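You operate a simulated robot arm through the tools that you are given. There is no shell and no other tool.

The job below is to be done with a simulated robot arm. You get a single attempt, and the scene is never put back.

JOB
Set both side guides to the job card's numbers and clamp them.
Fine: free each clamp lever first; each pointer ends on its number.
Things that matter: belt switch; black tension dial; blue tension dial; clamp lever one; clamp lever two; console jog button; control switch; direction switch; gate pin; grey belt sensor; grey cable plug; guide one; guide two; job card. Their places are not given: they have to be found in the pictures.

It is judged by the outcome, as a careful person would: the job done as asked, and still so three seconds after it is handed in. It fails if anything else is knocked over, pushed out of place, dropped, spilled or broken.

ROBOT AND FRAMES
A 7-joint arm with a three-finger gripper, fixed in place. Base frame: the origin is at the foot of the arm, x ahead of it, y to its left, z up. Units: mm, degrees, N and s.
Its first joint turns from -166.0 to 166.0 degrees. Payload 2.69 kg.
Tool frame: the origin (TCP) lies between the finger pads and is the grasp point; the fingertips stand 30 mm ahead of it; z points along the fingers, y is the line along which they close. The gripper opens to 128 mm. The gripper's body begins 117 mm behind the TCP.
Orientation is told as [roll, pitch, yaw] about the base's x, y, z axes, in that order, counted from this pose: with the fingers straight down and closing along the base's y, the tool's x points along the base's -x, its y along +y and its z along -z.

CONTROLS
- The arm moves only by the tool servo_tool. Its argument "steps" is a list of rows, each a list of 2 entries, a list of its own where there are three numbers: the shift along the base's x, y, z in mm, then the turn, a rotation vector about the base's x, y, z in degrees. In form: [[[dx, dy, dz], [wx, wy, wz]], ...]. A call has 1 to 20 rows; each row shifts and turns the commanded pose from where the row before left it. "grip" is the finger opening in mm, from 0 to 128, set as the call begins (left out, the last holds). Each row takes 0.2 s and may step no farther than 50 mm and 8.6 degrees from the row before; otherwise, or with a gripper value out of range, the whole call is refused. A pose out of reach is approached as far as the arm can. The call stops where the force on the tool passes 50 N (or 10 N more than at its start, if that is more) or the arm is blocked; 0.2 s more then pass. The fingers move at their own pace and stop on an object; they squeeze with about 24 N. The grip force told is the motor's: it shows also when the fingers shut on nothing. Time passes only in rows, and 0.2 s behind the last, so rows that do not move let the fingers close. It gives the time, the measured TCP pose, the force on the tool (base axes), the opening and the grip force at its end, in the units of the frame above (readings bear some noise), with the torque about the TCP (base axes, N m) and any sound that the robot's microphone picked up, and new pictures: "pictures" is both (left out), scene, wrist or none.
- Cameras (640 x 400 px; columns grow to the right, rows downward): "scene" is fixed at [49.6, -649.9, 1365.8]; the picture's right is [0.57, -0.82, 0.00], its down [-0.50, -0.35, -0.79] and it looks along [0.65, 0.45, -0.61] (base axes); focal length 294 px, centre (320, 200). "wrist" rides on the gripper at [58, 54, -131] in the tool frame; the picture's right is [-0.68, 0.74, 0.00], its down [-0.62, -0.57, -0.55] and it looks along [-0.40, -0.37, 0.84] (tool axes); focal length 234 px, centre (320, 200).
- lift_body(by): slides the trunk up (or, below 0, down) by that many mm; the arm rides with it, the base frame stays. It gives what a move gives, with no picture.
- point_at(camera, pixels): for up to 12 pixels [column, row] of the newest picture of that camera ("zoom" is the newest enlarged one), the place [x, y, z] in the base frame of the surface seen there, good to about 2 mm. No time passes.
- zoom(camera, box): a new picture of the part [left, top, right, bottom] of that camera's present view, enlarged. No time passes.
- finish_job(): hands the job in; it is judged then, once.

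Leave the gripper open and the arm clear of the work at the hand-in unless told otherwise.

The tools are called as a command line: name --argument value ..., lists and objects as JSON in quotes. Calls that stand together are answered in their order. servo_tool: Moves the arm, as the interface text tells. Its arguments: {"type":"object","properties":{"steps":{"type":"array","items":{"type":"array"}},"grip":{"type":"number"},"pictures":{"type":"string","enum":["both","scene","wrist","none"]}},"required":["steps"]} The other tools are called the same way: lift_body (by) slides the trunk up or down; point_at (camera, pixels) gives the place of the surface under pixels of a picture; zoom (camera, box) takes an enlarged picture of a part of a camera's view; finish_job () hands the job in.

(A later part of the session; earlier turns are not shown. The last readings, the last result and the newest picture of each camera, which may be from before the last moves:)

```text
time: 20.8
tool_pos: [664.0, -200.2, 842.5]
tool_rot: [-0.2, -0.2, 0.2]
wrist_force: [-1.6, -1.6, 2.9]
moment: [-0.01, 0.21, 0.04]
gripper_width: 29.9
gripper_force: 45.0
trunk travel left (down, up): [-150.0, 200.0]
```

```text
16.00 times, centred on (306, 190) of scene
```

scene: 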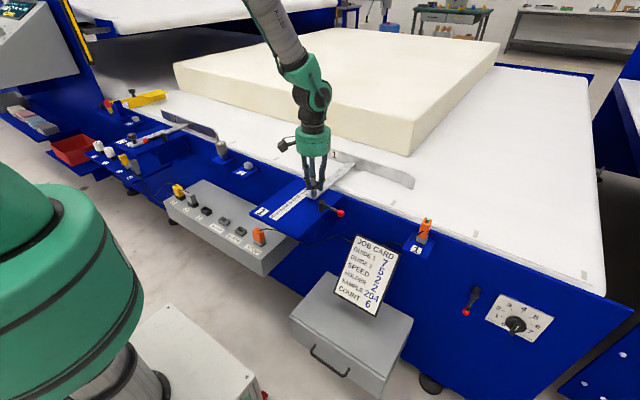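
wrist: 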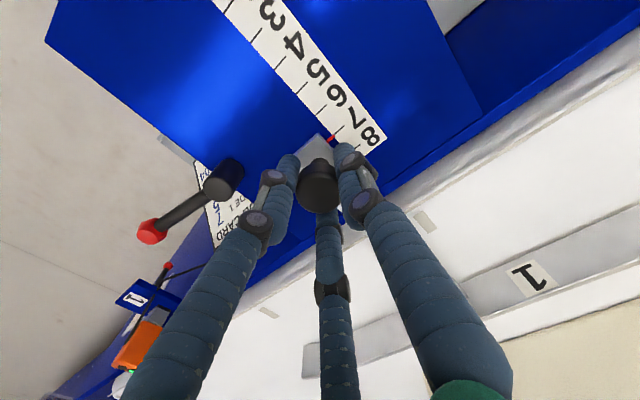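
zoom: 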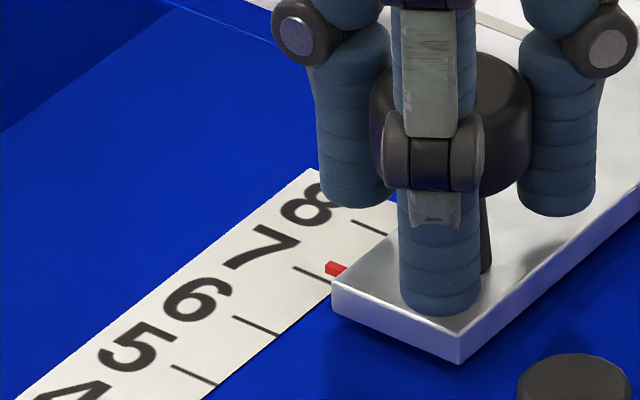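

The pointer and the 7 tick are both at x≈654.7, a match. I'll open the fingers without moving, then check that the pointer stays put.

servo_tool --steps '[[[0, 0, 0], [0, 0, 0]], [[0, 0, 0], [0, 0, 0]]]' --grip 64 --pictures "wrist"

zoom --camera "wrist" --box '[292, 100, 356, 140]'

point_at --camera "zoom" --pixels '[[375, 388], [390, 377], [405, 364], [415, 356], [445, 326], [470, 304], [495, 281], [515, 263]]'

```text
time: 21.4
tool_pos: [664.9, -199.0, 841.8]
tool_rot: [-0.2, -0.2, 0.3]
wrist_force: [0.3, 0.0, -0.3]
moment: [0.01, 0.0, 0.01]
gripper_width: 64.3
gripper_force: 0.0
trunk travel left (down, up): [-150.0, 200.0]
```

wrist: 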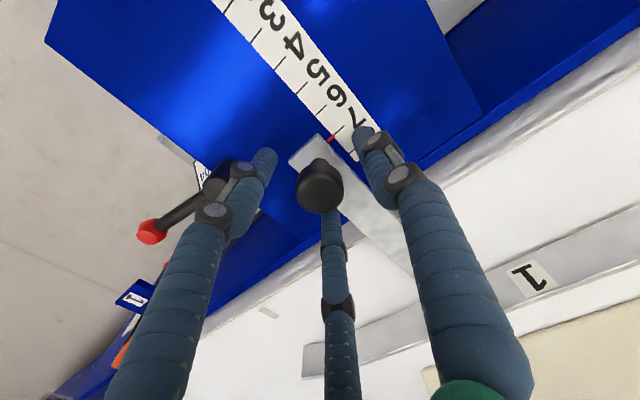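

```text
10.00 times, centred on (324, 120) of wrist
```

zoom: 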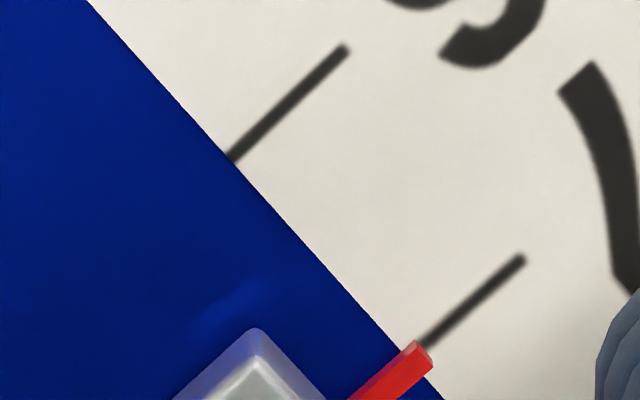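

```text
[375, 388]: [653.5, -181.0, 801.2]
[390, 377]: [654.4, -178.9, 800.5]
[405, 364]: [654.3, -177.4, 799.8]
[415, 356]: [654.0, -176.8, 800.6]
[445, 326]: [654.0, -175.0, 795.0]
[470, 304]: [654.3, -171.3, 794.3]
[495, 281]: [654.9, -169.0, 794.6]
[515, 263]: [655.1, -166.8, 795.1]
```

The pointer stays on the 7 mark. Now I lift straight off the knob and move above the outer side of lever one's ball to push it back to clamped.

servo_tool --steps '[[[0, 0, 30], [0, 0, 0]], [[0, 0, 30], [0, 0, 0]], [[0, 0, 40], [0, 0, 0]], [[0, -40, 0], [0, 0, 0]], [[0, -40, 0], [0, 0, 0]], [[0, -40, 0], [0, 0, 0]], [[0, -22, 0], [0, 0, 0]], [[0, 0, 0], [0, 0, 0]]]' --grip 64 --pictures "both"

zoom --camera "scene" --box '[280, 165, 376, 225]'

point_at --camera "zoom" --pixels '[[400, 320], [395, 312], [350, 295], [300, 265], [165, 160], [160, 170]]'

```text
time: 23.2
tool_pos: [664.5, -342.3, 941.7]
tool_rot: [-0.2, -0.1, 0.2]
wrist_force: [0.1, -1.0, -0.2]
moment: [0.02, 0.01, 0.0]
gripper_width: 64.0
gripper_force: 0.0
trunk travel left (down, up): [-150.0, 200.0]
```

scene: 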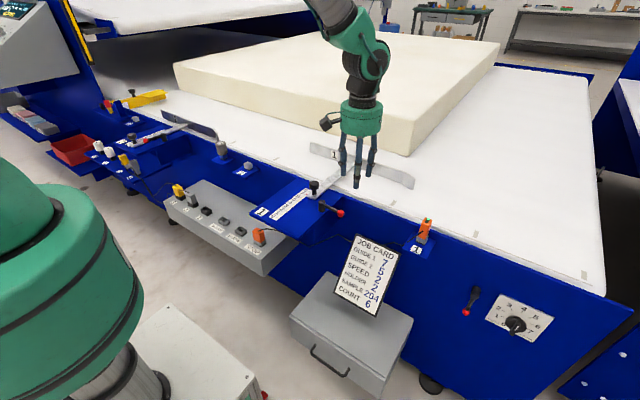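
wrist: 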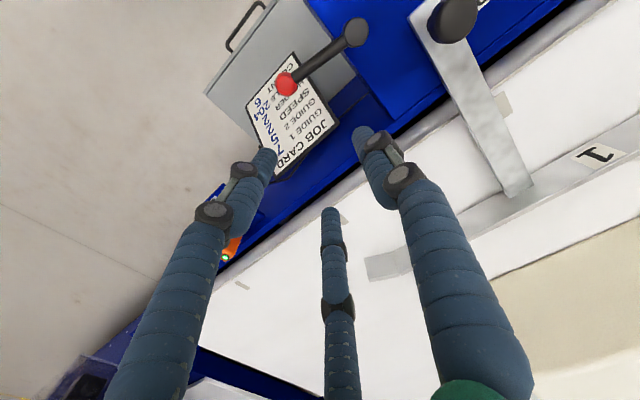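

```text
6.67 times, centred on (328, 195) of scene
```

zoom: 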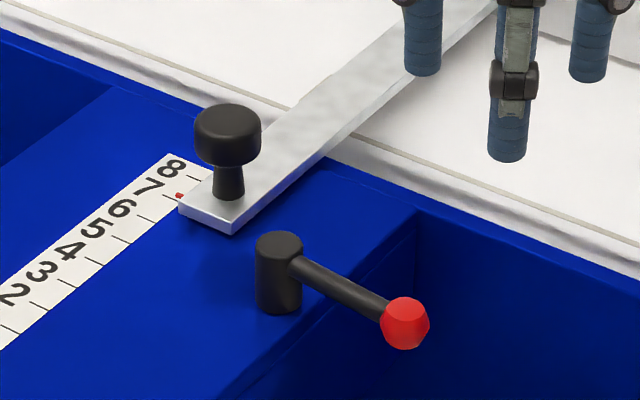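

```text
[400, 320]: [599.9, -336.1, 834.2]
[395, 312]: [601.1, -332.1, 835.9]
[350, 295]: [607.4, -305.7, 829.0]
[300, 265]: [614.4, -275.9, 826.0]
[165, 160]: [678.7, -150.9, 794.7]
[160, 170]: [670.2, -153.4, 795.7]
```

Lever one's ball is at about (604,-338), at its open stop. I'll close the fingers and lower them on its far (+x) side at (638,-343).

servo_tool --steps '[[[-13.2, 0, 0], [0.2, 0.1, -0.2]], [[-13.2, 0, 0], [0, 0, 0]], [[0, 0, 0], [0, 0, 0]], [[0, 0, -25], [0, 0, 0]], [[0, 0, -25], [0, 0, 0]], [[0, 0, -25], [0, 0, 0]], [[0, 0, -25], [0, 0, 0]]]' --grip 0 --pictures "both"

zoom --camera "scene" --box '[280, 165, 376, 225]'

```text
time: 24.8
tool_pos: [637.9, -340.0, 841.5]
tool_rot: [-0.1, -0.1, 0.1]
wrist_force: [0.0, 0.5, -0.3]
moment: [-0.03, -0.04, -0.01]
gripper_width: 1.9
gripper_force: 23.6
trunk travel left (down, up): [-150.0, 200.0]
```

scene: 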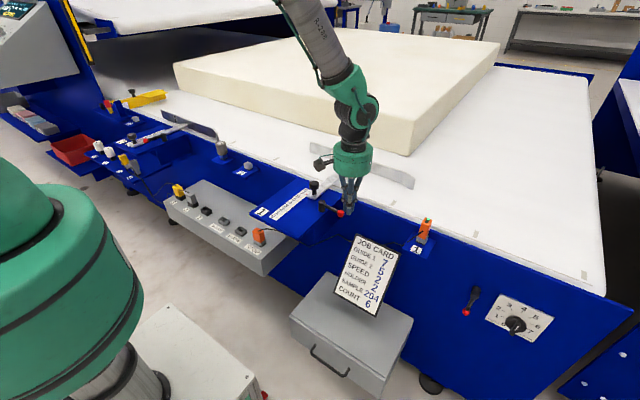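
wrist: 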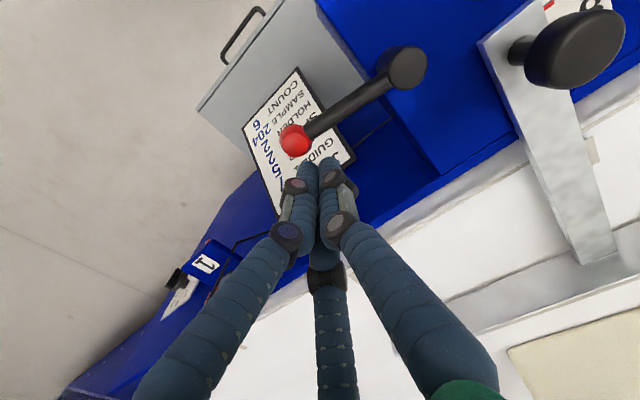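

```text
6.67 times, centred on (328, 195) of scene
```

zoom: 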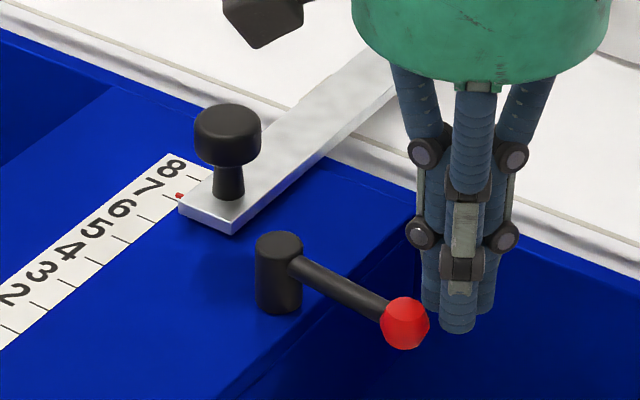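

The tips are beside the ball on its far side. I'll sweep along the arc to bring the lever back to about 15 degrees from its first position.

servo_tool --steps '[[[-6.3, -0.6, 0], [0, 0, 0]], [[-6.3, -0.6, 0], [0, 0, 0]], [[-7.2, -0.4, 0], [0, 0, 0]], [[-7.1, 1, 0], [0, 0, 0]], [[-7.1, 1, 0], [0, 0, 0]], [[-7.1, 1, 0], [0, 0, 0]], [[-6.6, 2.8, 0], [0, 0, 0]], [[-6.6, 2.8, 0], [0, 0, 0]], [[-6.6, 2.8, 0], [0, 0, 0]], [[-5.6, 4.4, 0], [0, 0, 0]], [[-5.6, 4.4, 0], [0, 0, 0]], [[-5.6, 4.4, 0], [0, 0, 0]], [[-4.3, 5.7, 0], [0, 0, 0]], [[-4.3, 5.7, 0], [0, 0, 0]], [[-4.3, 5.7, 0], [0, 0, 0]]]' --grip 0 --pictures "both"

zoom --camera "scene" --box '[270, 165, 366, 225]'

```text
time: 28.0
tool_pos: [547.5, -301.3, 841.4]
tool_rot: [-0.1, -0.1, 0.0]
wrist_force: [0.7, 0.6, -0.1]
moment: [-0.04, -0.02, -0.01]
gripper_width: 2.3
gripper_force: 24.5
trunk travel left (down, up): [-150.0, 200.0]
```

scene: 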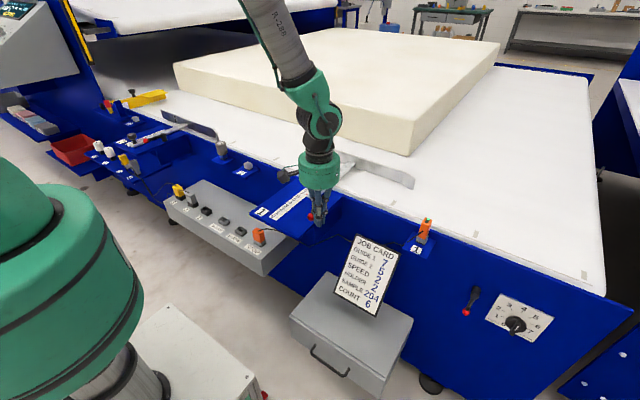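
wrist: 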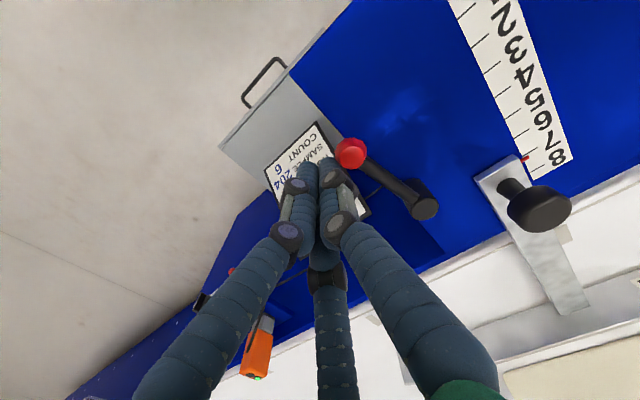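

```text
6.67 times, centred on (318, 195) of scene
```

zoom: 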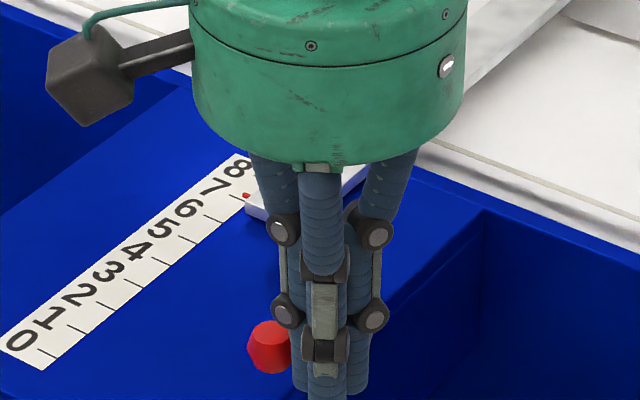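

The lever is nearly home. I'll push the last part in small steps and watch for the closing stop.

servo_tool --steps '[[[-2.6, 5, 0], [0, 0, 0]], [[-2.6, 5, 0], [0, 0, 0]], [[-1.5, 4, 0], [0, 0, 0]], [[-1, 4, 0], [0, 0, 0]], [[0, 3, 0], [0, 0, 0]], [[0, 2, 0], [0, 0, 0]], [[0, 2, 0], [0, 0, 0]]]' --grip 0 --pictures "both"

zoom --camera "scene" --box '[270, 165, 366, 225]'

zoom --camera "wrist" --box '[270, 110, 430, 210]'

```text
time: 29.3
tool_pos: [539.6, -285.8, 841.7]
tool_rot: [-0.2, -0.2, -0.3]
wrist_force: [-7.9, -28.7, -7.0]
moment: [-0.58, -0.07, 0.09]
gripper_width: 2.4
gripper_force: 23.8
trunk travel left (down, up): [-150.0, 200.0]
stopped in row 6: the force on the tool passed its limit at 54 N (the readings are from after the stop); the commanded pose is now the measured one
```

scene: 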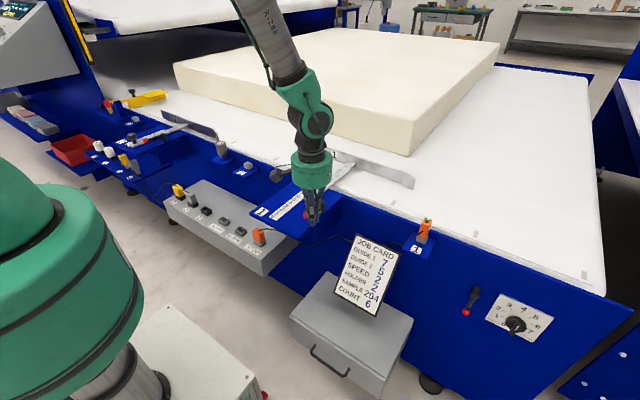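
wrist: 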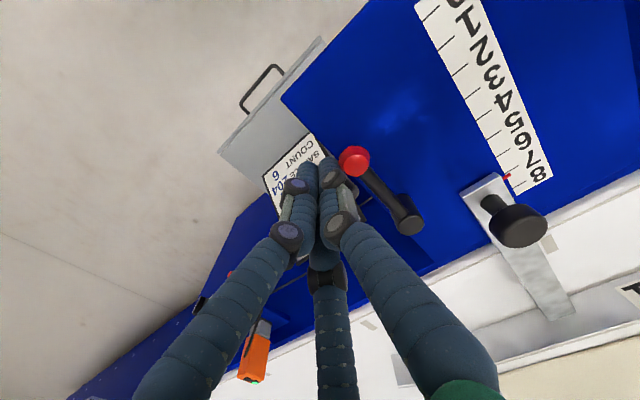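

```text
6.67 times, centred on (318, 195) of scene
```

zoom: 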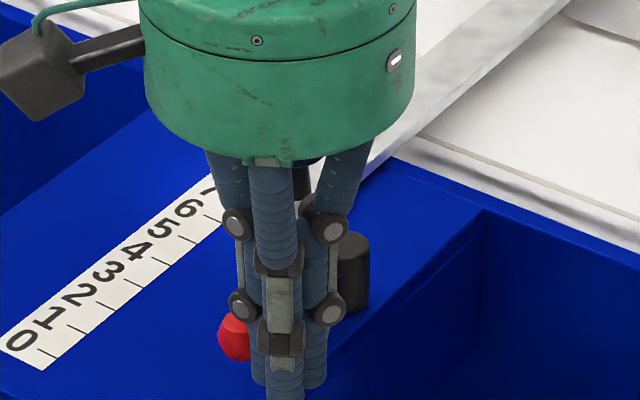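

```text
4.00 times, centred on (350, 160) of wrist
```

zoom: 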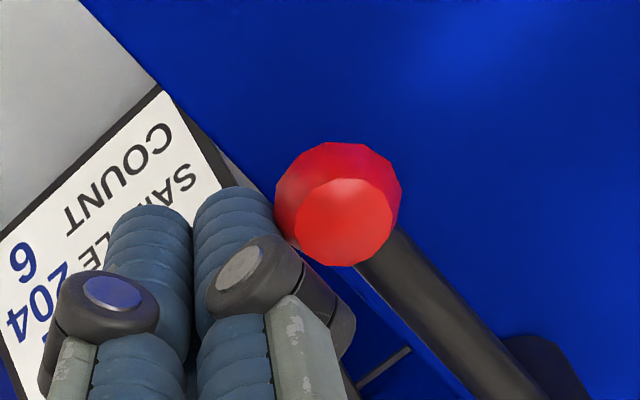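

It met the closing stop with the ball back where it began, so lever one is clamped. I'll back off outward, lift and check both the lever and the pointer.

servo_tool --steps '[[[0, -6, 0], [0.2, 0.2, 0.3]], [[0, -8, 0], [0, 0, 0]], [[0, -8, 10], [0, 0, 0]], [[0, 0, 45], [0, 0, 0]], [[0, 0, 45], [0, 0, 0]], [[10, 45, 20], [0, 0, 0]], [[10, 45, 0], [0, 0, 0]], [[0, 45, 0], [0, 0, 0]], [[0, 0, 0], [0, 0, 0]]]' --grip 128 --pictures "both"

zoom --camera "scene" --box '[270, 165, 366, 225]'

zoom --camera "wrist" --box '[240, 110, 432, 230]'

```text
refused: row 6 steps farther than a row can; nothing moved
```

```text
6.67 times, centred on (318, 195) of scene
```

zoom: 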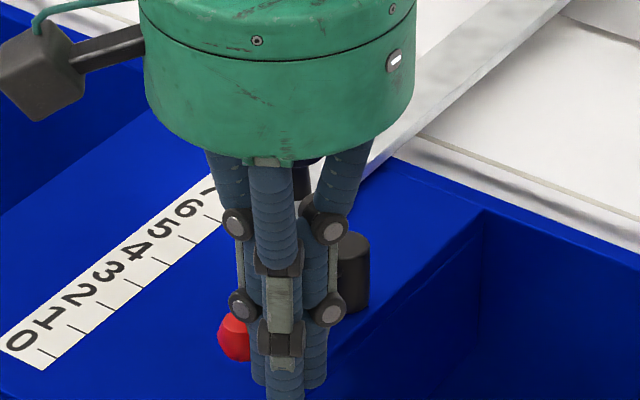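

```text
3.33 times, centred on (336, 170) of wrist
```

zoom: 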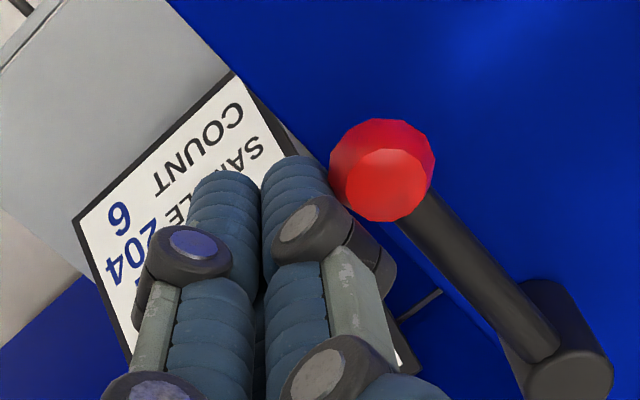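

One row was too long, so nothing moved. I'll redo it with shorter rows, and keep the fingers closed until they are clear of the ball.

servo_tool --steps '[[[0, -6, 0], [0.2, 0.2, 0.3]], [[0, -8, 0], [0, 0, 0]], [[0, -8, 10], [0, 0, 0]], [[0, 0, 40], [0, 0, 0]], [[0, 0, 40], [0, 0, 0]], [[0, 0, 30], [0, 0, 0]]]' --grip 0 --pictures "none"

servo_tool --steps '[[[0, 40, 0], [0, 0, 0]], [[0, 40, 0], [0, 0, 0]], [[0, 30, 0], [0, 0, 0]], [[0, 0, 0], [0, 0, 0]]]' --grip 128 --pictures "both"

zoom --camera "scene" --box '[270, 165, 366, 225]'

zoom --camera "wrist" --box '[240, 110, 432, 230]'

```text
time: 30.7
tool_pos: [539.1, -303.3, 964.2]
tool_rot: [-0.1, 0.1, 0.1]
wrist_force: [-0.6, 0.2, 0.2]
moment: [-0.03, -0.03, 0.0]
gripper_width: 2.1
gripper_force: 23.8
trunk travel left (down, up): [-150.0, 200.0]
```

```text
time: 31.7
tool_pos: [539.3, -193.8, 962.6]
tool_rot: [0.0, 0.1, 0.2]
wrist_force: [0.3, 0.2, -0.8]
moment: [-0.05, 0.0, -0.03]
gripper_width: 128.1
gripper_force: 0.0
trunk travel left (down, up): [-150.0, 200.0]
```

scene: 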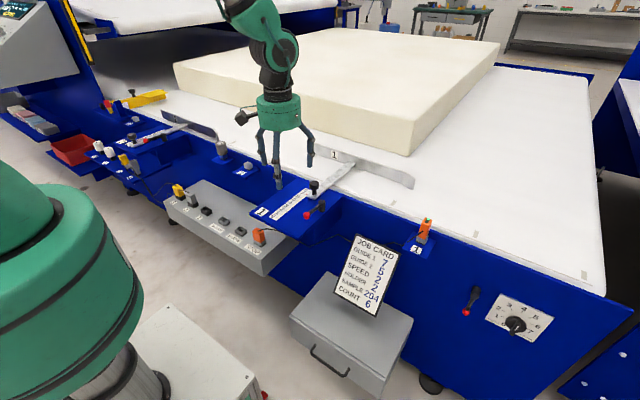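
wrist: 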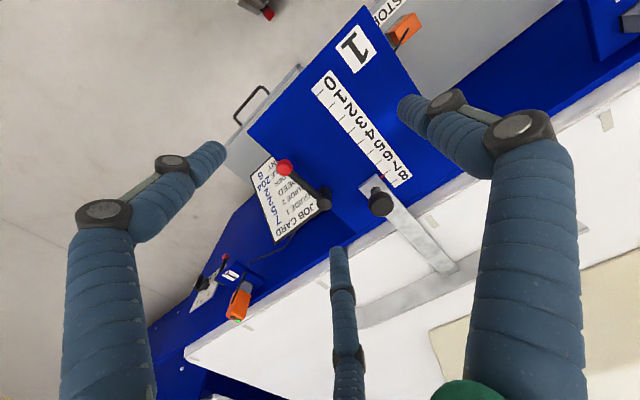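

```text
6.67 times, centred on (318, 195) of scene
```

zoom: 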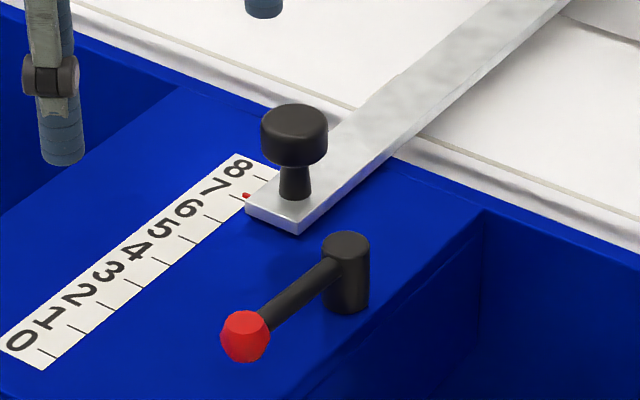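

```text
3.33 times, centred on (336, 170) of wrist
```

zoom: 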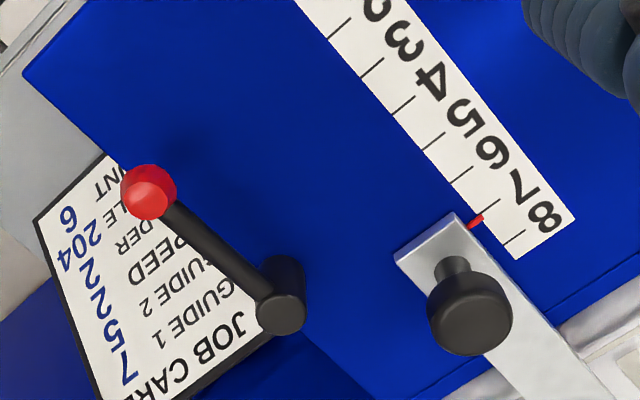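

Lever one is back along the bar. I'll confirm the pointer reading in this zoom: pointer (476,221), 7 tick (490,207), 8 tick (515,238).

point_at --camera "zoom" --pixels '[[474, 223], [480, 218], [487, 211], [494, 203], [512, 241], [520, 233], [460, 177], [470, 170]]'

zoom --camera "wrist" --box '[356, 156, 420, 196]'

```text
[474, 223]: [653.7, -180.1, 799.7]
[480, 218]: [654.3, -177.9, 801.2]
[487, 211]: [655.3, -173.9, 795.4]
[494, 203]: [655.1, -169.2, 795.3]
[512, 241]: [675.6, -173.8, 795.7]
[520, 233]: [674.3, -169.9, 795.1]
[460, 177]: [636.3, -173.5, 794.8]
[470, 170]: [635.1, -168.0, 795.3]
```

```text
10.00 times, centred on (388, 176) of wrist
```

zoom: 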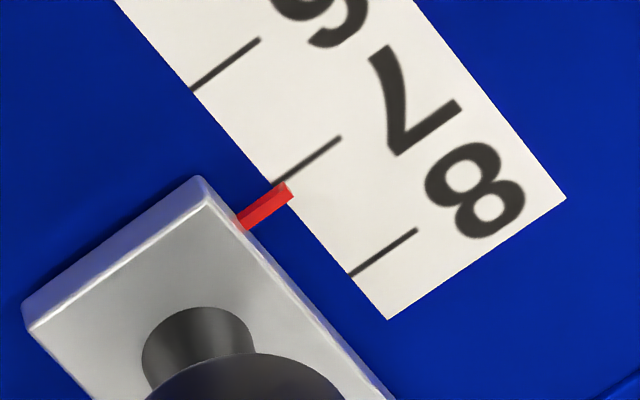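

Lever one is clamped and the pointer sits on 7 within about half a millimetre. Next is guide two. Before travelling I'll check the heights of the things around it: console, post, gate, bin, posts and plugs.

point_at --camera "scene" --pixels '[[40, 50], [78, 30], [131, 92], [155, 97], [107, 103], [70, 145], [97, 143], [109, 150], [122, 155], [133, 161], [200, 10], [90, 60]]'

zoom --camera "scene" --box '[0, 0, 240, 150]'

```text
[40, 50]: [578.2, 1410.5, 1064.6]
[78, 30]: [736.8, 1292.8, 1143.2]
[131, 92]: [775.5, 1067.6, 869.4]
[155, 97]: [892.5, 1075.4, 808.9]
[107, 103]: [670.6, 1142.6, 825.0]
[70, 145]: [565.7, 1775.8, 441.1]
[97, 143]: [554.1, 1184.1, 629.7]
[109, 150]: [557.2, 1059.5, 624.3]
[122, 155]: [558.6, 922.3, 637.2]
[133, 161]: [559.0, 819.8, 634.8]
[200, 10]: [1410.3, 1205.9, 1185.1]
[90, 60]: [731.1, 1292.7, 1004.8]
```

```text
2.67 times, centred on (120, 75) of scene
```

zoom: 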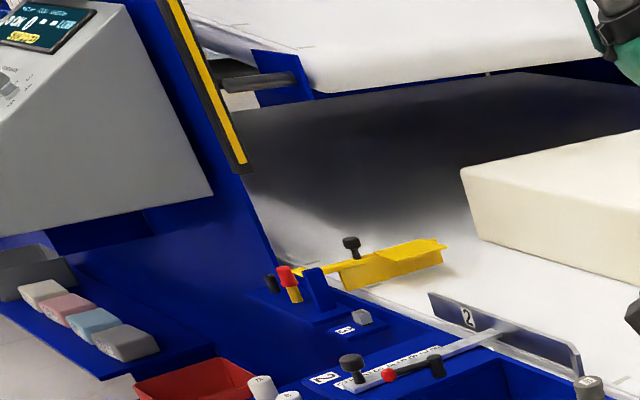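

Everything near the path is low or far away. I'll travel at z≈963 to above guide two, at about (480,645), with the gripper open for a clear view.

servo_tool --steps '[[[-3.3, 46.6, 0], [0, 0, 0]], [[-3.3, 46.6, 0], [0, 0, 0]], [[-3.3, 46.6, 0], [0, 0, 0]], [[-3.3, 46.6, 0], [0, 0, 0]], [[-3.3, 46.6, 0], [0, 0, 0]], [[-3.3, 46.6, 0], [0, 0, 0]], [[-3.3, 46.6, 0], [0, 0, 0]], [[-3.3, 46.6, 0], [0, 0, 0]], [[-3.3, 46.6, 0], [0, 0, 0]], [[-3.3, 46.6, 0], [0, 0, 0]], [[-3.3, 46.6, 0], [0, 0, 0]], [[-3.3, 46.6, 0], [0, 0, 0]], [[-3.3, 46.6, 0], [0, 0, 0]], [[-3.3, 46.6, 0], [0, 0, 0]], [[-3.3, 46.6, 0], [0, 0, 0]], [[-3.3, 46.6, 0], [0, 0, 0]], [[-3.3, 46.6, 0], [0, 0, 0]], [[-3.3, 46.6, 0], [0, 0, 0]], [[0, 0, 0], [0, 0, 0]]]' --grip 128 --pictures "both"

zoom --camera "wrist" --box '[240, 110, 432, 230]'

```text
time: 35.7
tool_pos: [481.7, 644.4, 962.2]
tool_rot: [0.0, 0.0, 0.2]
wrist_force: [-0.5, 0.4, -1.0]
moment: [-0.02, -0.05, -0.01]
gripper_width: 128.0
gripper_force: 0.1
trunk travel left (down, up): [-150.0, 200.0]
```

scene: 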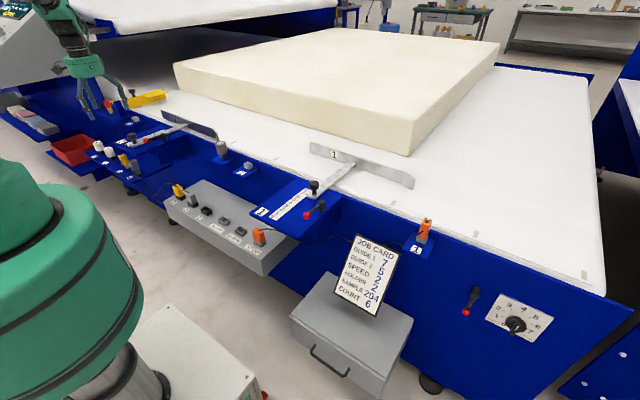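
wrist: 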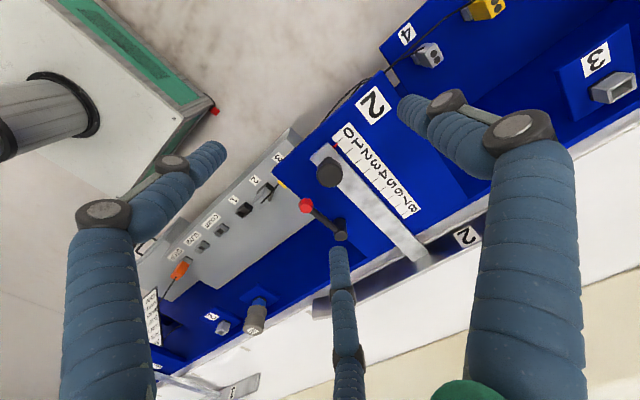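

```text
3.33 times, centred on (336, 170) of wrist
```

zoom: 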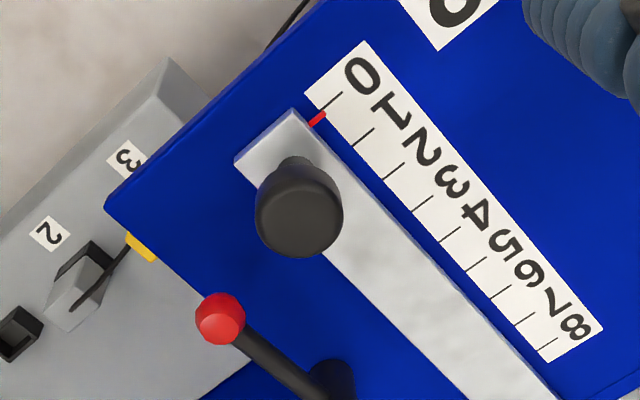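

I see guide two: red pointer near the 0 mark (316,120), knob (298,220), ball (220,320), hub (335,375). I'll measure them all.

point_at --camera "zoom" --pixels '[[316, 120], [332, 104], [364, 137], [394, 170], [476, 266], [551, 348], [265, 222], [333, 220], [298, 248], [298, 200], [218, 318], [335, 385]]'

zoom --camera "wrist" --box '[260, 180, 388, 260]'

point_at --camera "zoom" --pixels '[[405, 280], [390, 280], [420, 280], [405, 295], [225, 125], [228, 135], [310, 200], [300, 215], [240, 200], [180, 30]]'

```text
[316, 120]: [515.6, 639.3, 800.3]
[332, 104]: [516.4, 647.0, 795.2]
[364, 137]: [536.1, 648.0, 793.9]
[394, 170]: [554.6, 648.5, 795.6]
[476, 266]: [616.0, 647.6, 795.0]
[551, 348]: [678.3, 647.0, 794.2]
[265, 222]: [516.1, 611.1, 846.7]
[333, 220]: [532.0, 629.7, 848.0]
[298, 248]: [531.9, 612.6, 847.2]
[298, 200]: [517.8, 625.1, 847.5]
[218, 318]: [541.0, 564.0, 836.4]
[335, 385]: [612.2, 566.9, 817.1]
```

```text
5.00 times, centred on (324, 220) of wrist
```

zoom: 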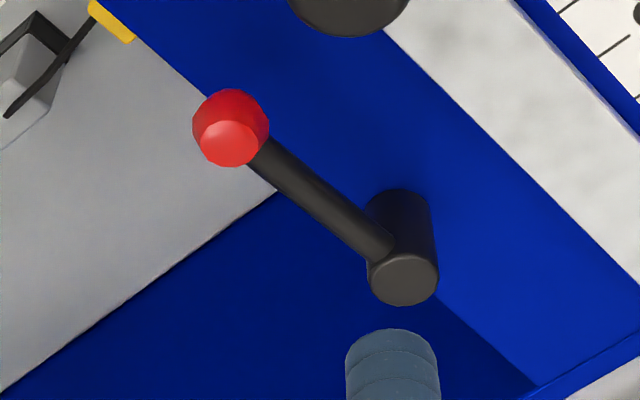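

```text
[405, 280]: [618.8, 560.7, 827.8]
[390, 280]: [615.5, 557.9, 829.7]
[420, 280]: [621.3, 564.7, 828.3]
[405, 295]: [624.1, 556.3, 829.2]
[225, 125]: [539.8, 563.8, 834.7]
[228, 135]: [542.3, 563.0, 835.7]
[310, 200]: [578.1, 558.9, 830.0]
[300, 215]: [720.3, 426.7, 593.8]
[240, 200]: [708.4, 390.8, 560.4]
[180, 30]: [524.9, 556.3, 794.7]
```

Guide two has the same layout. Hub (619.5,560.5), ball about (540,560.5), knob (524.5,619.5), pointer on 0 at x≈515, and the 5 tick at x≈615, so it also needs +100 mm. The knob stands right beside the ball here, so I'll push the lever's handle at x≈578 instead, where there is more room. First I close the fingers and lower them at (578,588) with tips at about z 814, above the bar top (806).

servo_tool --steps '[[[32.1, -18.8, 0], [0, 0, -0.2]], [[32.1, -18.8, 0], [0, 0, 0]], [[32.1, -18.8, 0], [0, 0, 0]], [[0, 0, -30], [0, 0, 0]], [[0, 0, -30], [0, 0, 0]], [[0, 0, -30], [0, 0, 0]], [[0, 0, -28], [0, 0, 0]]]' --grip 0 --pictures "both"

zoom --camera "scene" --box '[110, 100, 206, 160]'

zoom --camera "wrist" --box '[240, 80, 432, 200]'

```text
time: 37.3
tool_pos: [577.7, 587.9, 846.0]
tool_rot: [0.1, 0.0, 0.0]
wrist_force: [0.2, 0.2, 0.5]
moment: [-0.01, 0.02, -0.04]
gripper_width: 2.2
gripper_force: 23.6
trunk travel left (down, up): [-150.0, 200.0]
```

scene: 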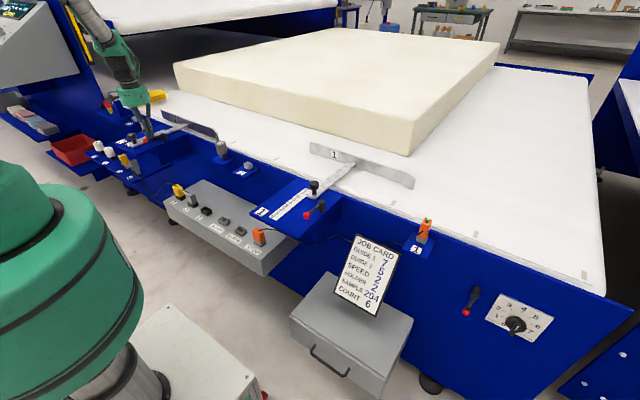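
wrist: 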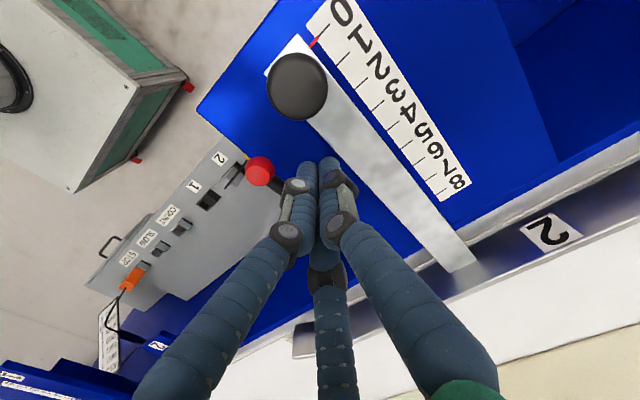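

```text
6.67 times, centred on (158, 130) of scene
```

zoom: 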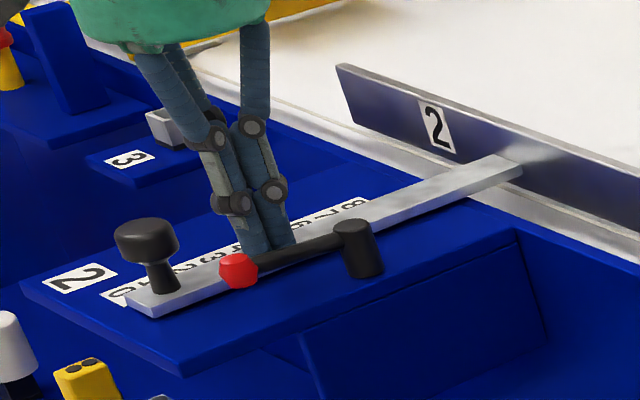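

```text
3.33 times, centred on (336, 140) of wrist
```

zoom: 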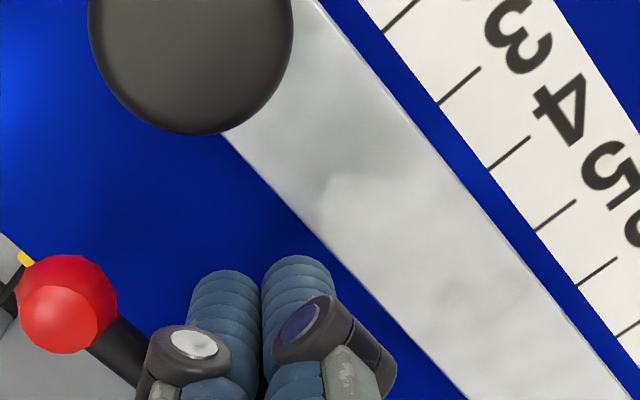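

The fingers are in the gap beside the handle. I'll lower 2 mm and sweep the handle outward along its arc, as with lever one, in small steps up to about 60 degrees.

servo_tool --steps '[[[0, -3, -2], [0, 0, 0]], [[0, -3.4, 0], [0, 0, 0]], [[-1.3, -3.9, 0], [0, 0, 0]], [[-1.3, -3.9, 0], [0, 0, 0]], [[-1.3, -3.8, 0], [0, 0, 0]], [[-0.3, -4, 0], [0, 0, 0]], [[-0.3, -4, 0], [0, 0, 0]], [[-0.3, -4, 0], [0, 0, 0]], [[0.8, -4, 0], [0, 0, 0]], [[0.8, -4, 0], [0, 0, 0]], [[0.8, -4, 0], [0, 0, 0]], [[1.8, -3.7, 0], [0, 0, 0]], [[1.8, -3.7, 0], [0, 0, 0]], [[1.8, -3.7, 0], [0, 0, 0]]]' --grip 0 --pictures "both"

zoom --camera "scene" --box '[110, 100, 206, 160]'

```text
time: 40.3
tool_pos: [580.8, 533.8, 842.9]
tool_rot: [0.0, 0.0, -0.1]
wrist_force: [-0.4, 0.4, 0.2]
moment: [0.02, -0.01, 0.03]
gripper_width: 2.3
gripper_force: 23.8
trunk travel left (down, up): [-150.0, 200.0]
```

scene: 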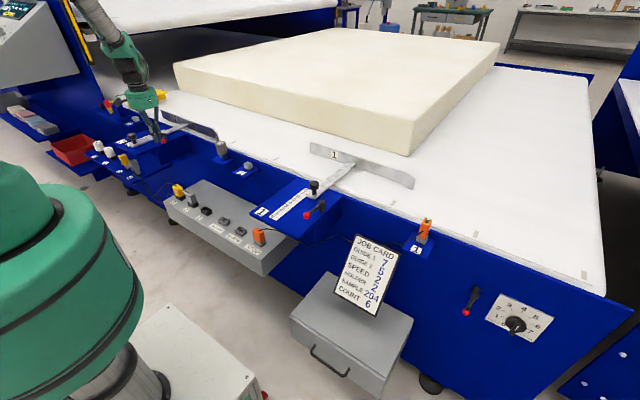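
wrist: 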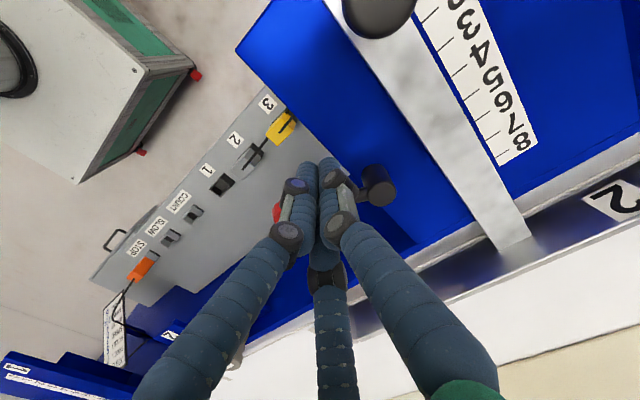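

```text
6.67 times, centred on (158, 130) of scene
```

zoom: 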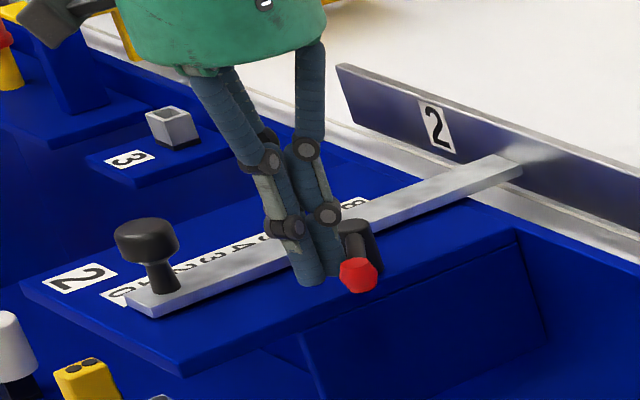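

Lever two swings freely as well, to about 60 degrees. I'll continue to its open stop at about 80 degrees.

servo_tool --steps '[[[2.2, -2.6, 0], [0, 0, 0]], [[2.2, -2.5, 0], [0, 0, 0]], [[2.2, -2.2, 0], [0, 0, 0]], [[2.2, -2, 0], [0, 0, 0]], [[2.2, -1.6, 0], [0, 0, 0]], [[2, -1, 0], [0, 0, 0]], [[2, -0.6, 0], [0, 0, 0]]]' --grip 0 --pictures "both"

zoom --camera "scene" --box '[110, 100, 206, 160]'

```text
time: 41.9
tool_pos: [592.0, 523.6, 841.9]
tool_rot: [0.0, 0.1, 0.0]
wrist_force: [-28.9, 17.3, 3.6]
moment: [0.32, 0.46, 0.09]
gripper_width: 2.1
gripper_force: 23.6
trunk travel left (down, up): [-150.0, 200.0]
```

scene: 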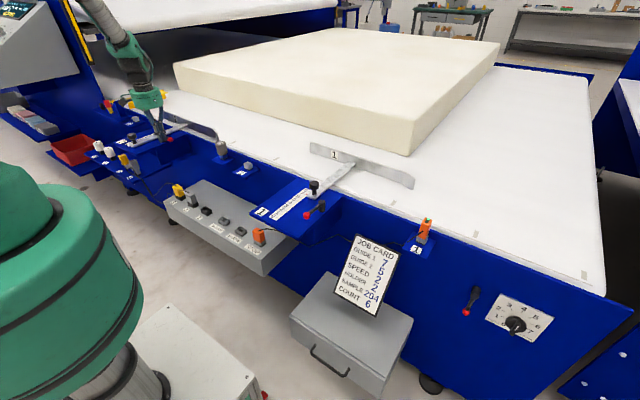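
wrist: 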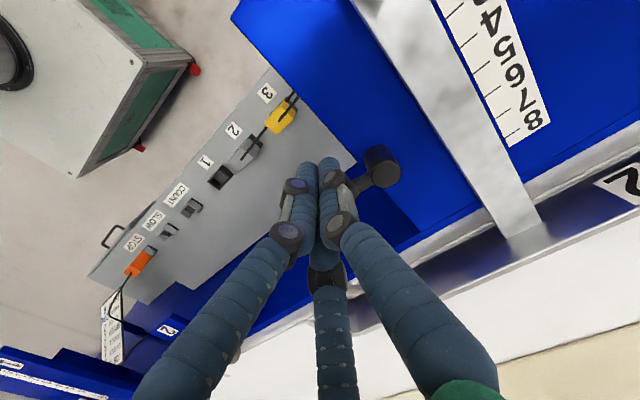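

```text
6.67 times, centred on (158, 130) of scene
```

zoom: 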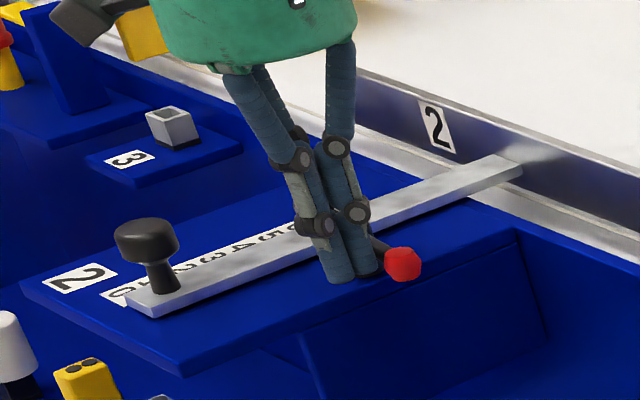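

The force shows it is at the open stop. I'll back off with the fingers closed, lift, then move above knob two while opening to 64 mm.

servo_tool --steps '[[[-6, 3, 0], [0, 0, 0]], [[-8, 4, 0], [0, 0, 0]], [[0, 0, 35], [0, 0, 0]], [[0, 0, 35], [0, 0, 0]], [[0, 0, 30], [0, 0, 0]]]' --grip 0 --pictures "none"

servo_tool --steps '[[[-18, 29.5, 0], [0, 0, 0]], [[-18, 29.5, 0], [0, 0, 0]], [[-18, 29.5, 0], [0, 0, 0]], [[0, 0, 0], [0, 0, 0]]]' --grip 64 --pictures "both"

zoom --camera "scene" --box '[110, 100, 206, 160]'

zoom --camera "wrist" --box '[240, 80, 432, 200]'

```text
time: 43.1
tool_pos: [580.7, 529.4, 943.5]
tool_rot: [0.0, 0.1, 0.0]
wrist_force: [-0.3, -0.5, -0.2]
moment: [0.01, -0.02, -0.01]
gripper_width: 2.3
gripper_force: 24.2
trunk travel left (down, up): [-150.0, 200.0]
```

```text
time: 44.1
tool_pos: [527.5, 616.6, 941.5]
tool_rot: [0.0, 0.1, 0.0]
wrist_force: [-0.6, 0.7, 0.7]
moment: [-0.01, -0.02, -0.01]
gripper_width: 64.0
gripper_force: 0.0
trunk travel left (down, up): [-150.0, 200.0]
```

scene: 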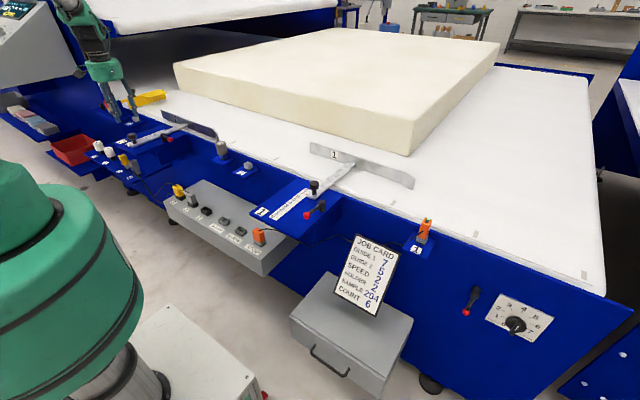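
wrist: 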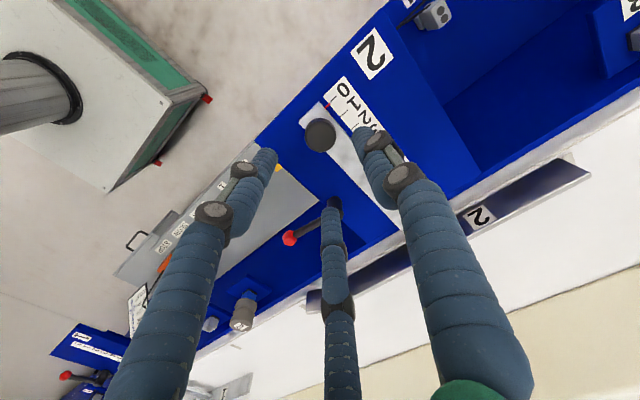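

```text
6.67 times, centred on (158, 130) of scene
```

zoom: 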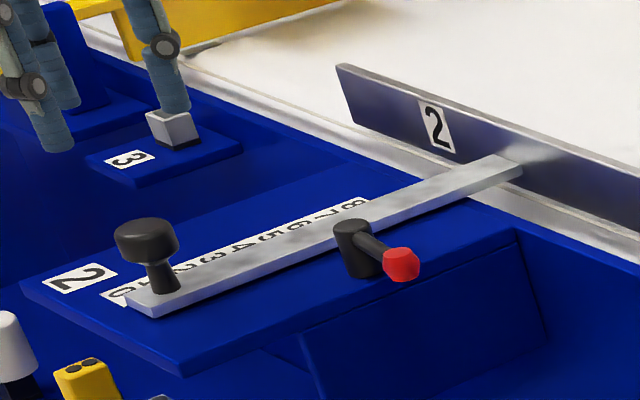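

```text
3.33 times, centred on (336, 140) of wrist
```

zoom: 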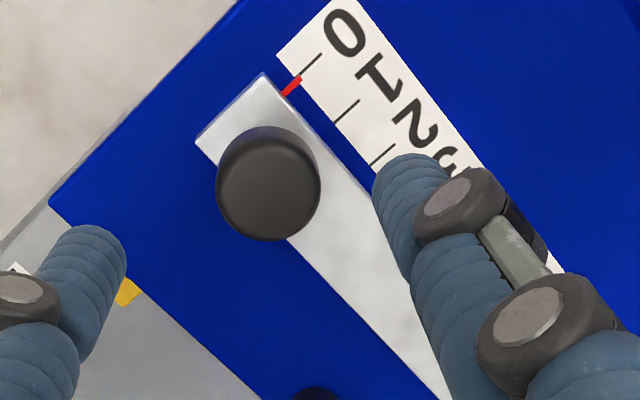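

Lever two is open. I'll remeasure knob two's rim from this nearer view.

point_at --camera "zoom" --pixels '[[225, 195], [314, 190], [270, 236], [270, 150], [240, 225], [305, 160], [292, 86], [310, 65], [347, 111], [268, 192]]'

```text
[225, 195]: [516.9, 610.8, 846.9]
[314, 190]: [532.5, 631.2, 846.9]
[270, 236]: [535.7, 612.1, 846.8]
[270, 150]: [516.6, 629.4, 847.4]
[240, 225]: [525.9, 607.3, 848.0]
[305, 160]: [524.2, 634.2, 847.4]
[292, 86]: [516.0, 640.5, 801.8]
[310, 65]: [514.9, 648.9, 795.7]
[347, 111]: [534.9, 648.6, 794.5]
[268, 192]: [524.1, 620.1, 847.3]
```

Knob two's centre is about (525,620.7). I'll centre over it and lower to z≈843.

servo_tool --steps '[[[-2.4, 4.1, -20], [0, 0, 0]], [[0, 0, -26], [0, 0, 0]], [[0, 0, -26], [0, 0, 0]], [[0, 0, -26], [0, 0, 0]], [[0, 0, 0], [0, 0, 0]]]' --grip 64 --pictures "wrist"

zoom --camera "scene" --box '[100, 95, 196, 155]'

```text
time: 45.3
tool_pos: [526.1, 621.7, 844.3]
tool_rot: [0.0, -0.1, 0.1]
wrist_force: [-0.8, -0.1, -0.4]
moment: [-0.01, -0.04, -0.02]
gripper_width: 64.0
gripper_force: 0.1
trunk travel left (down, up): [-150.0, 200.0]
```

wrist: 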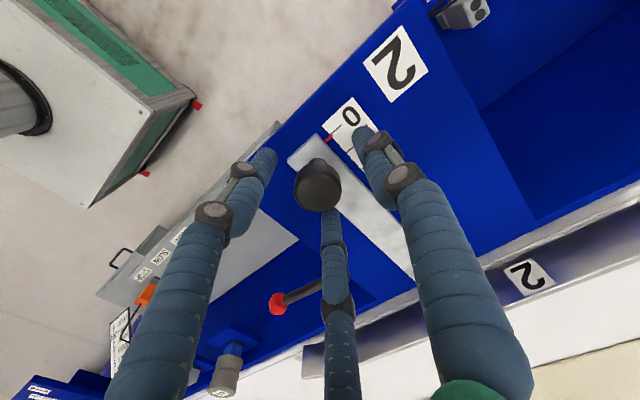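

```text
6.67 times, centred on (148, 125) of scene
```

zoom: 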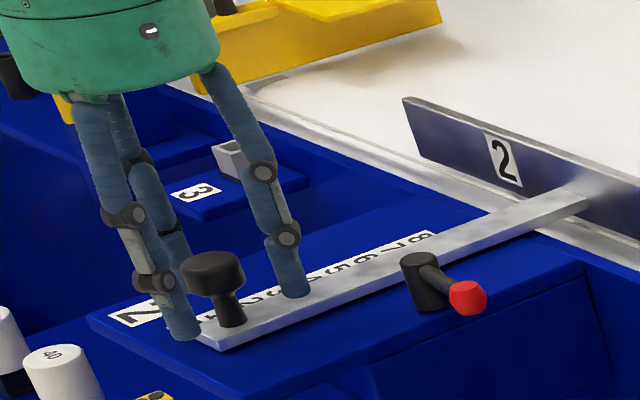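

The fingers surround knob two. I'll trim by about 1 mm and close on it.

servo_tool --steps '[[[-0.8, 0, -1], [0, 0, 0]], [[0, 0, 0], [0, 0, 0]], [[0, 0, 0], [0, 0, 0]], [[0, 0, 0], [0, 0, 0]]]' --grip 0 --pictures "wrist"

zoom --camera "wrist" --box '[292, 100, 372, 150]'

point_at --camera "zoom" --pixels '[[280, 310], [300, 295], [330, 270], [360, 245], [390, 215], [450, 370], [480, 345]]'

```text
time: 46.3
tool_pos: [524.2, 621.0, 843.5]
tool_rot: [0.1, 0.0, 0.0]
wrist_force: [9.9, -14.0, 4.7]
moment: [-0.28, -0.2, 0.05]
gripper_width: 30.3
gripper_force: 45.1
trunk travel left (down, up): [-150.0, 200.0]
```

wrist: 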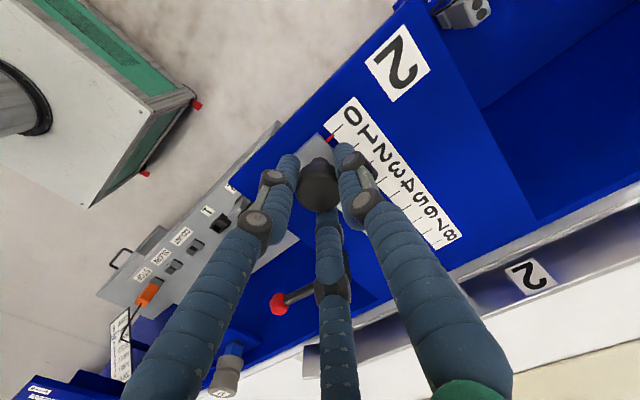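

```text
8.00 times, centred on (332, 125) of wrist
```

zoom: 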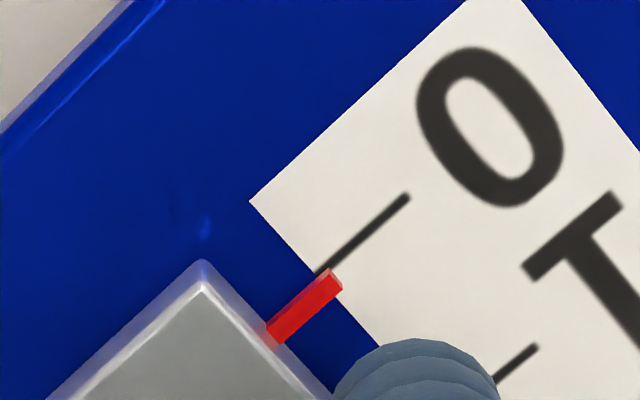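

```text
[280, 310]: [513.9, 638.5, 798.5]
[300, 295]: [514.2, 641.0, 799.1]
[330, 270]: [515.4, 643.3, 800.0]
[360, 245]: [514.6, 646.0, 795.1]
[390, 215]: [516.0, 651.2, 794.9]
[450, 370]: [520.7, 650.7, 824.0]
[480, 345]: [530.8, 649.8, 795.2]
```

Knob two is held and the pointer is on 0. I'll relieve the sideways force by 0.8 mm and slide the guide toward +x.

servo_tool --steps '[[[0.5, -0.8, 0], [0, 0, 0]], [[4, 0, 0], [0, 0, 0]], [[4, 0, 0], [0, 0, 0]], [[4, 0, 0], [0, 0, 0]], [[4, 0, 0], [0, 0, 0]], [[4, 0, 0], [0, 0, 0]]]' --grip 0 --pictures "wrist"

```text
time: 47.7
tool_pos: [545.3, 619.9, 842.6]
tool_rot: [0.1, 0.0, 0.0]
wrist_force: [-0.8, -8.2, 5.3]
moment: [-0.24, 0.23, -0.02]
gripper_width: 30.2
gripper_force: 44.8
trunk travel left (down, up): [-150.0, 200.0]
```

wrist: 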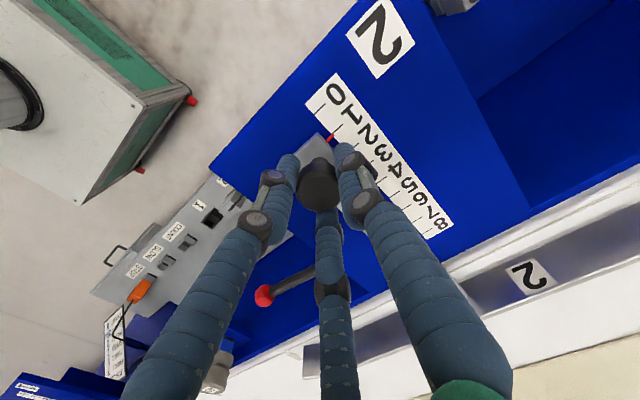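

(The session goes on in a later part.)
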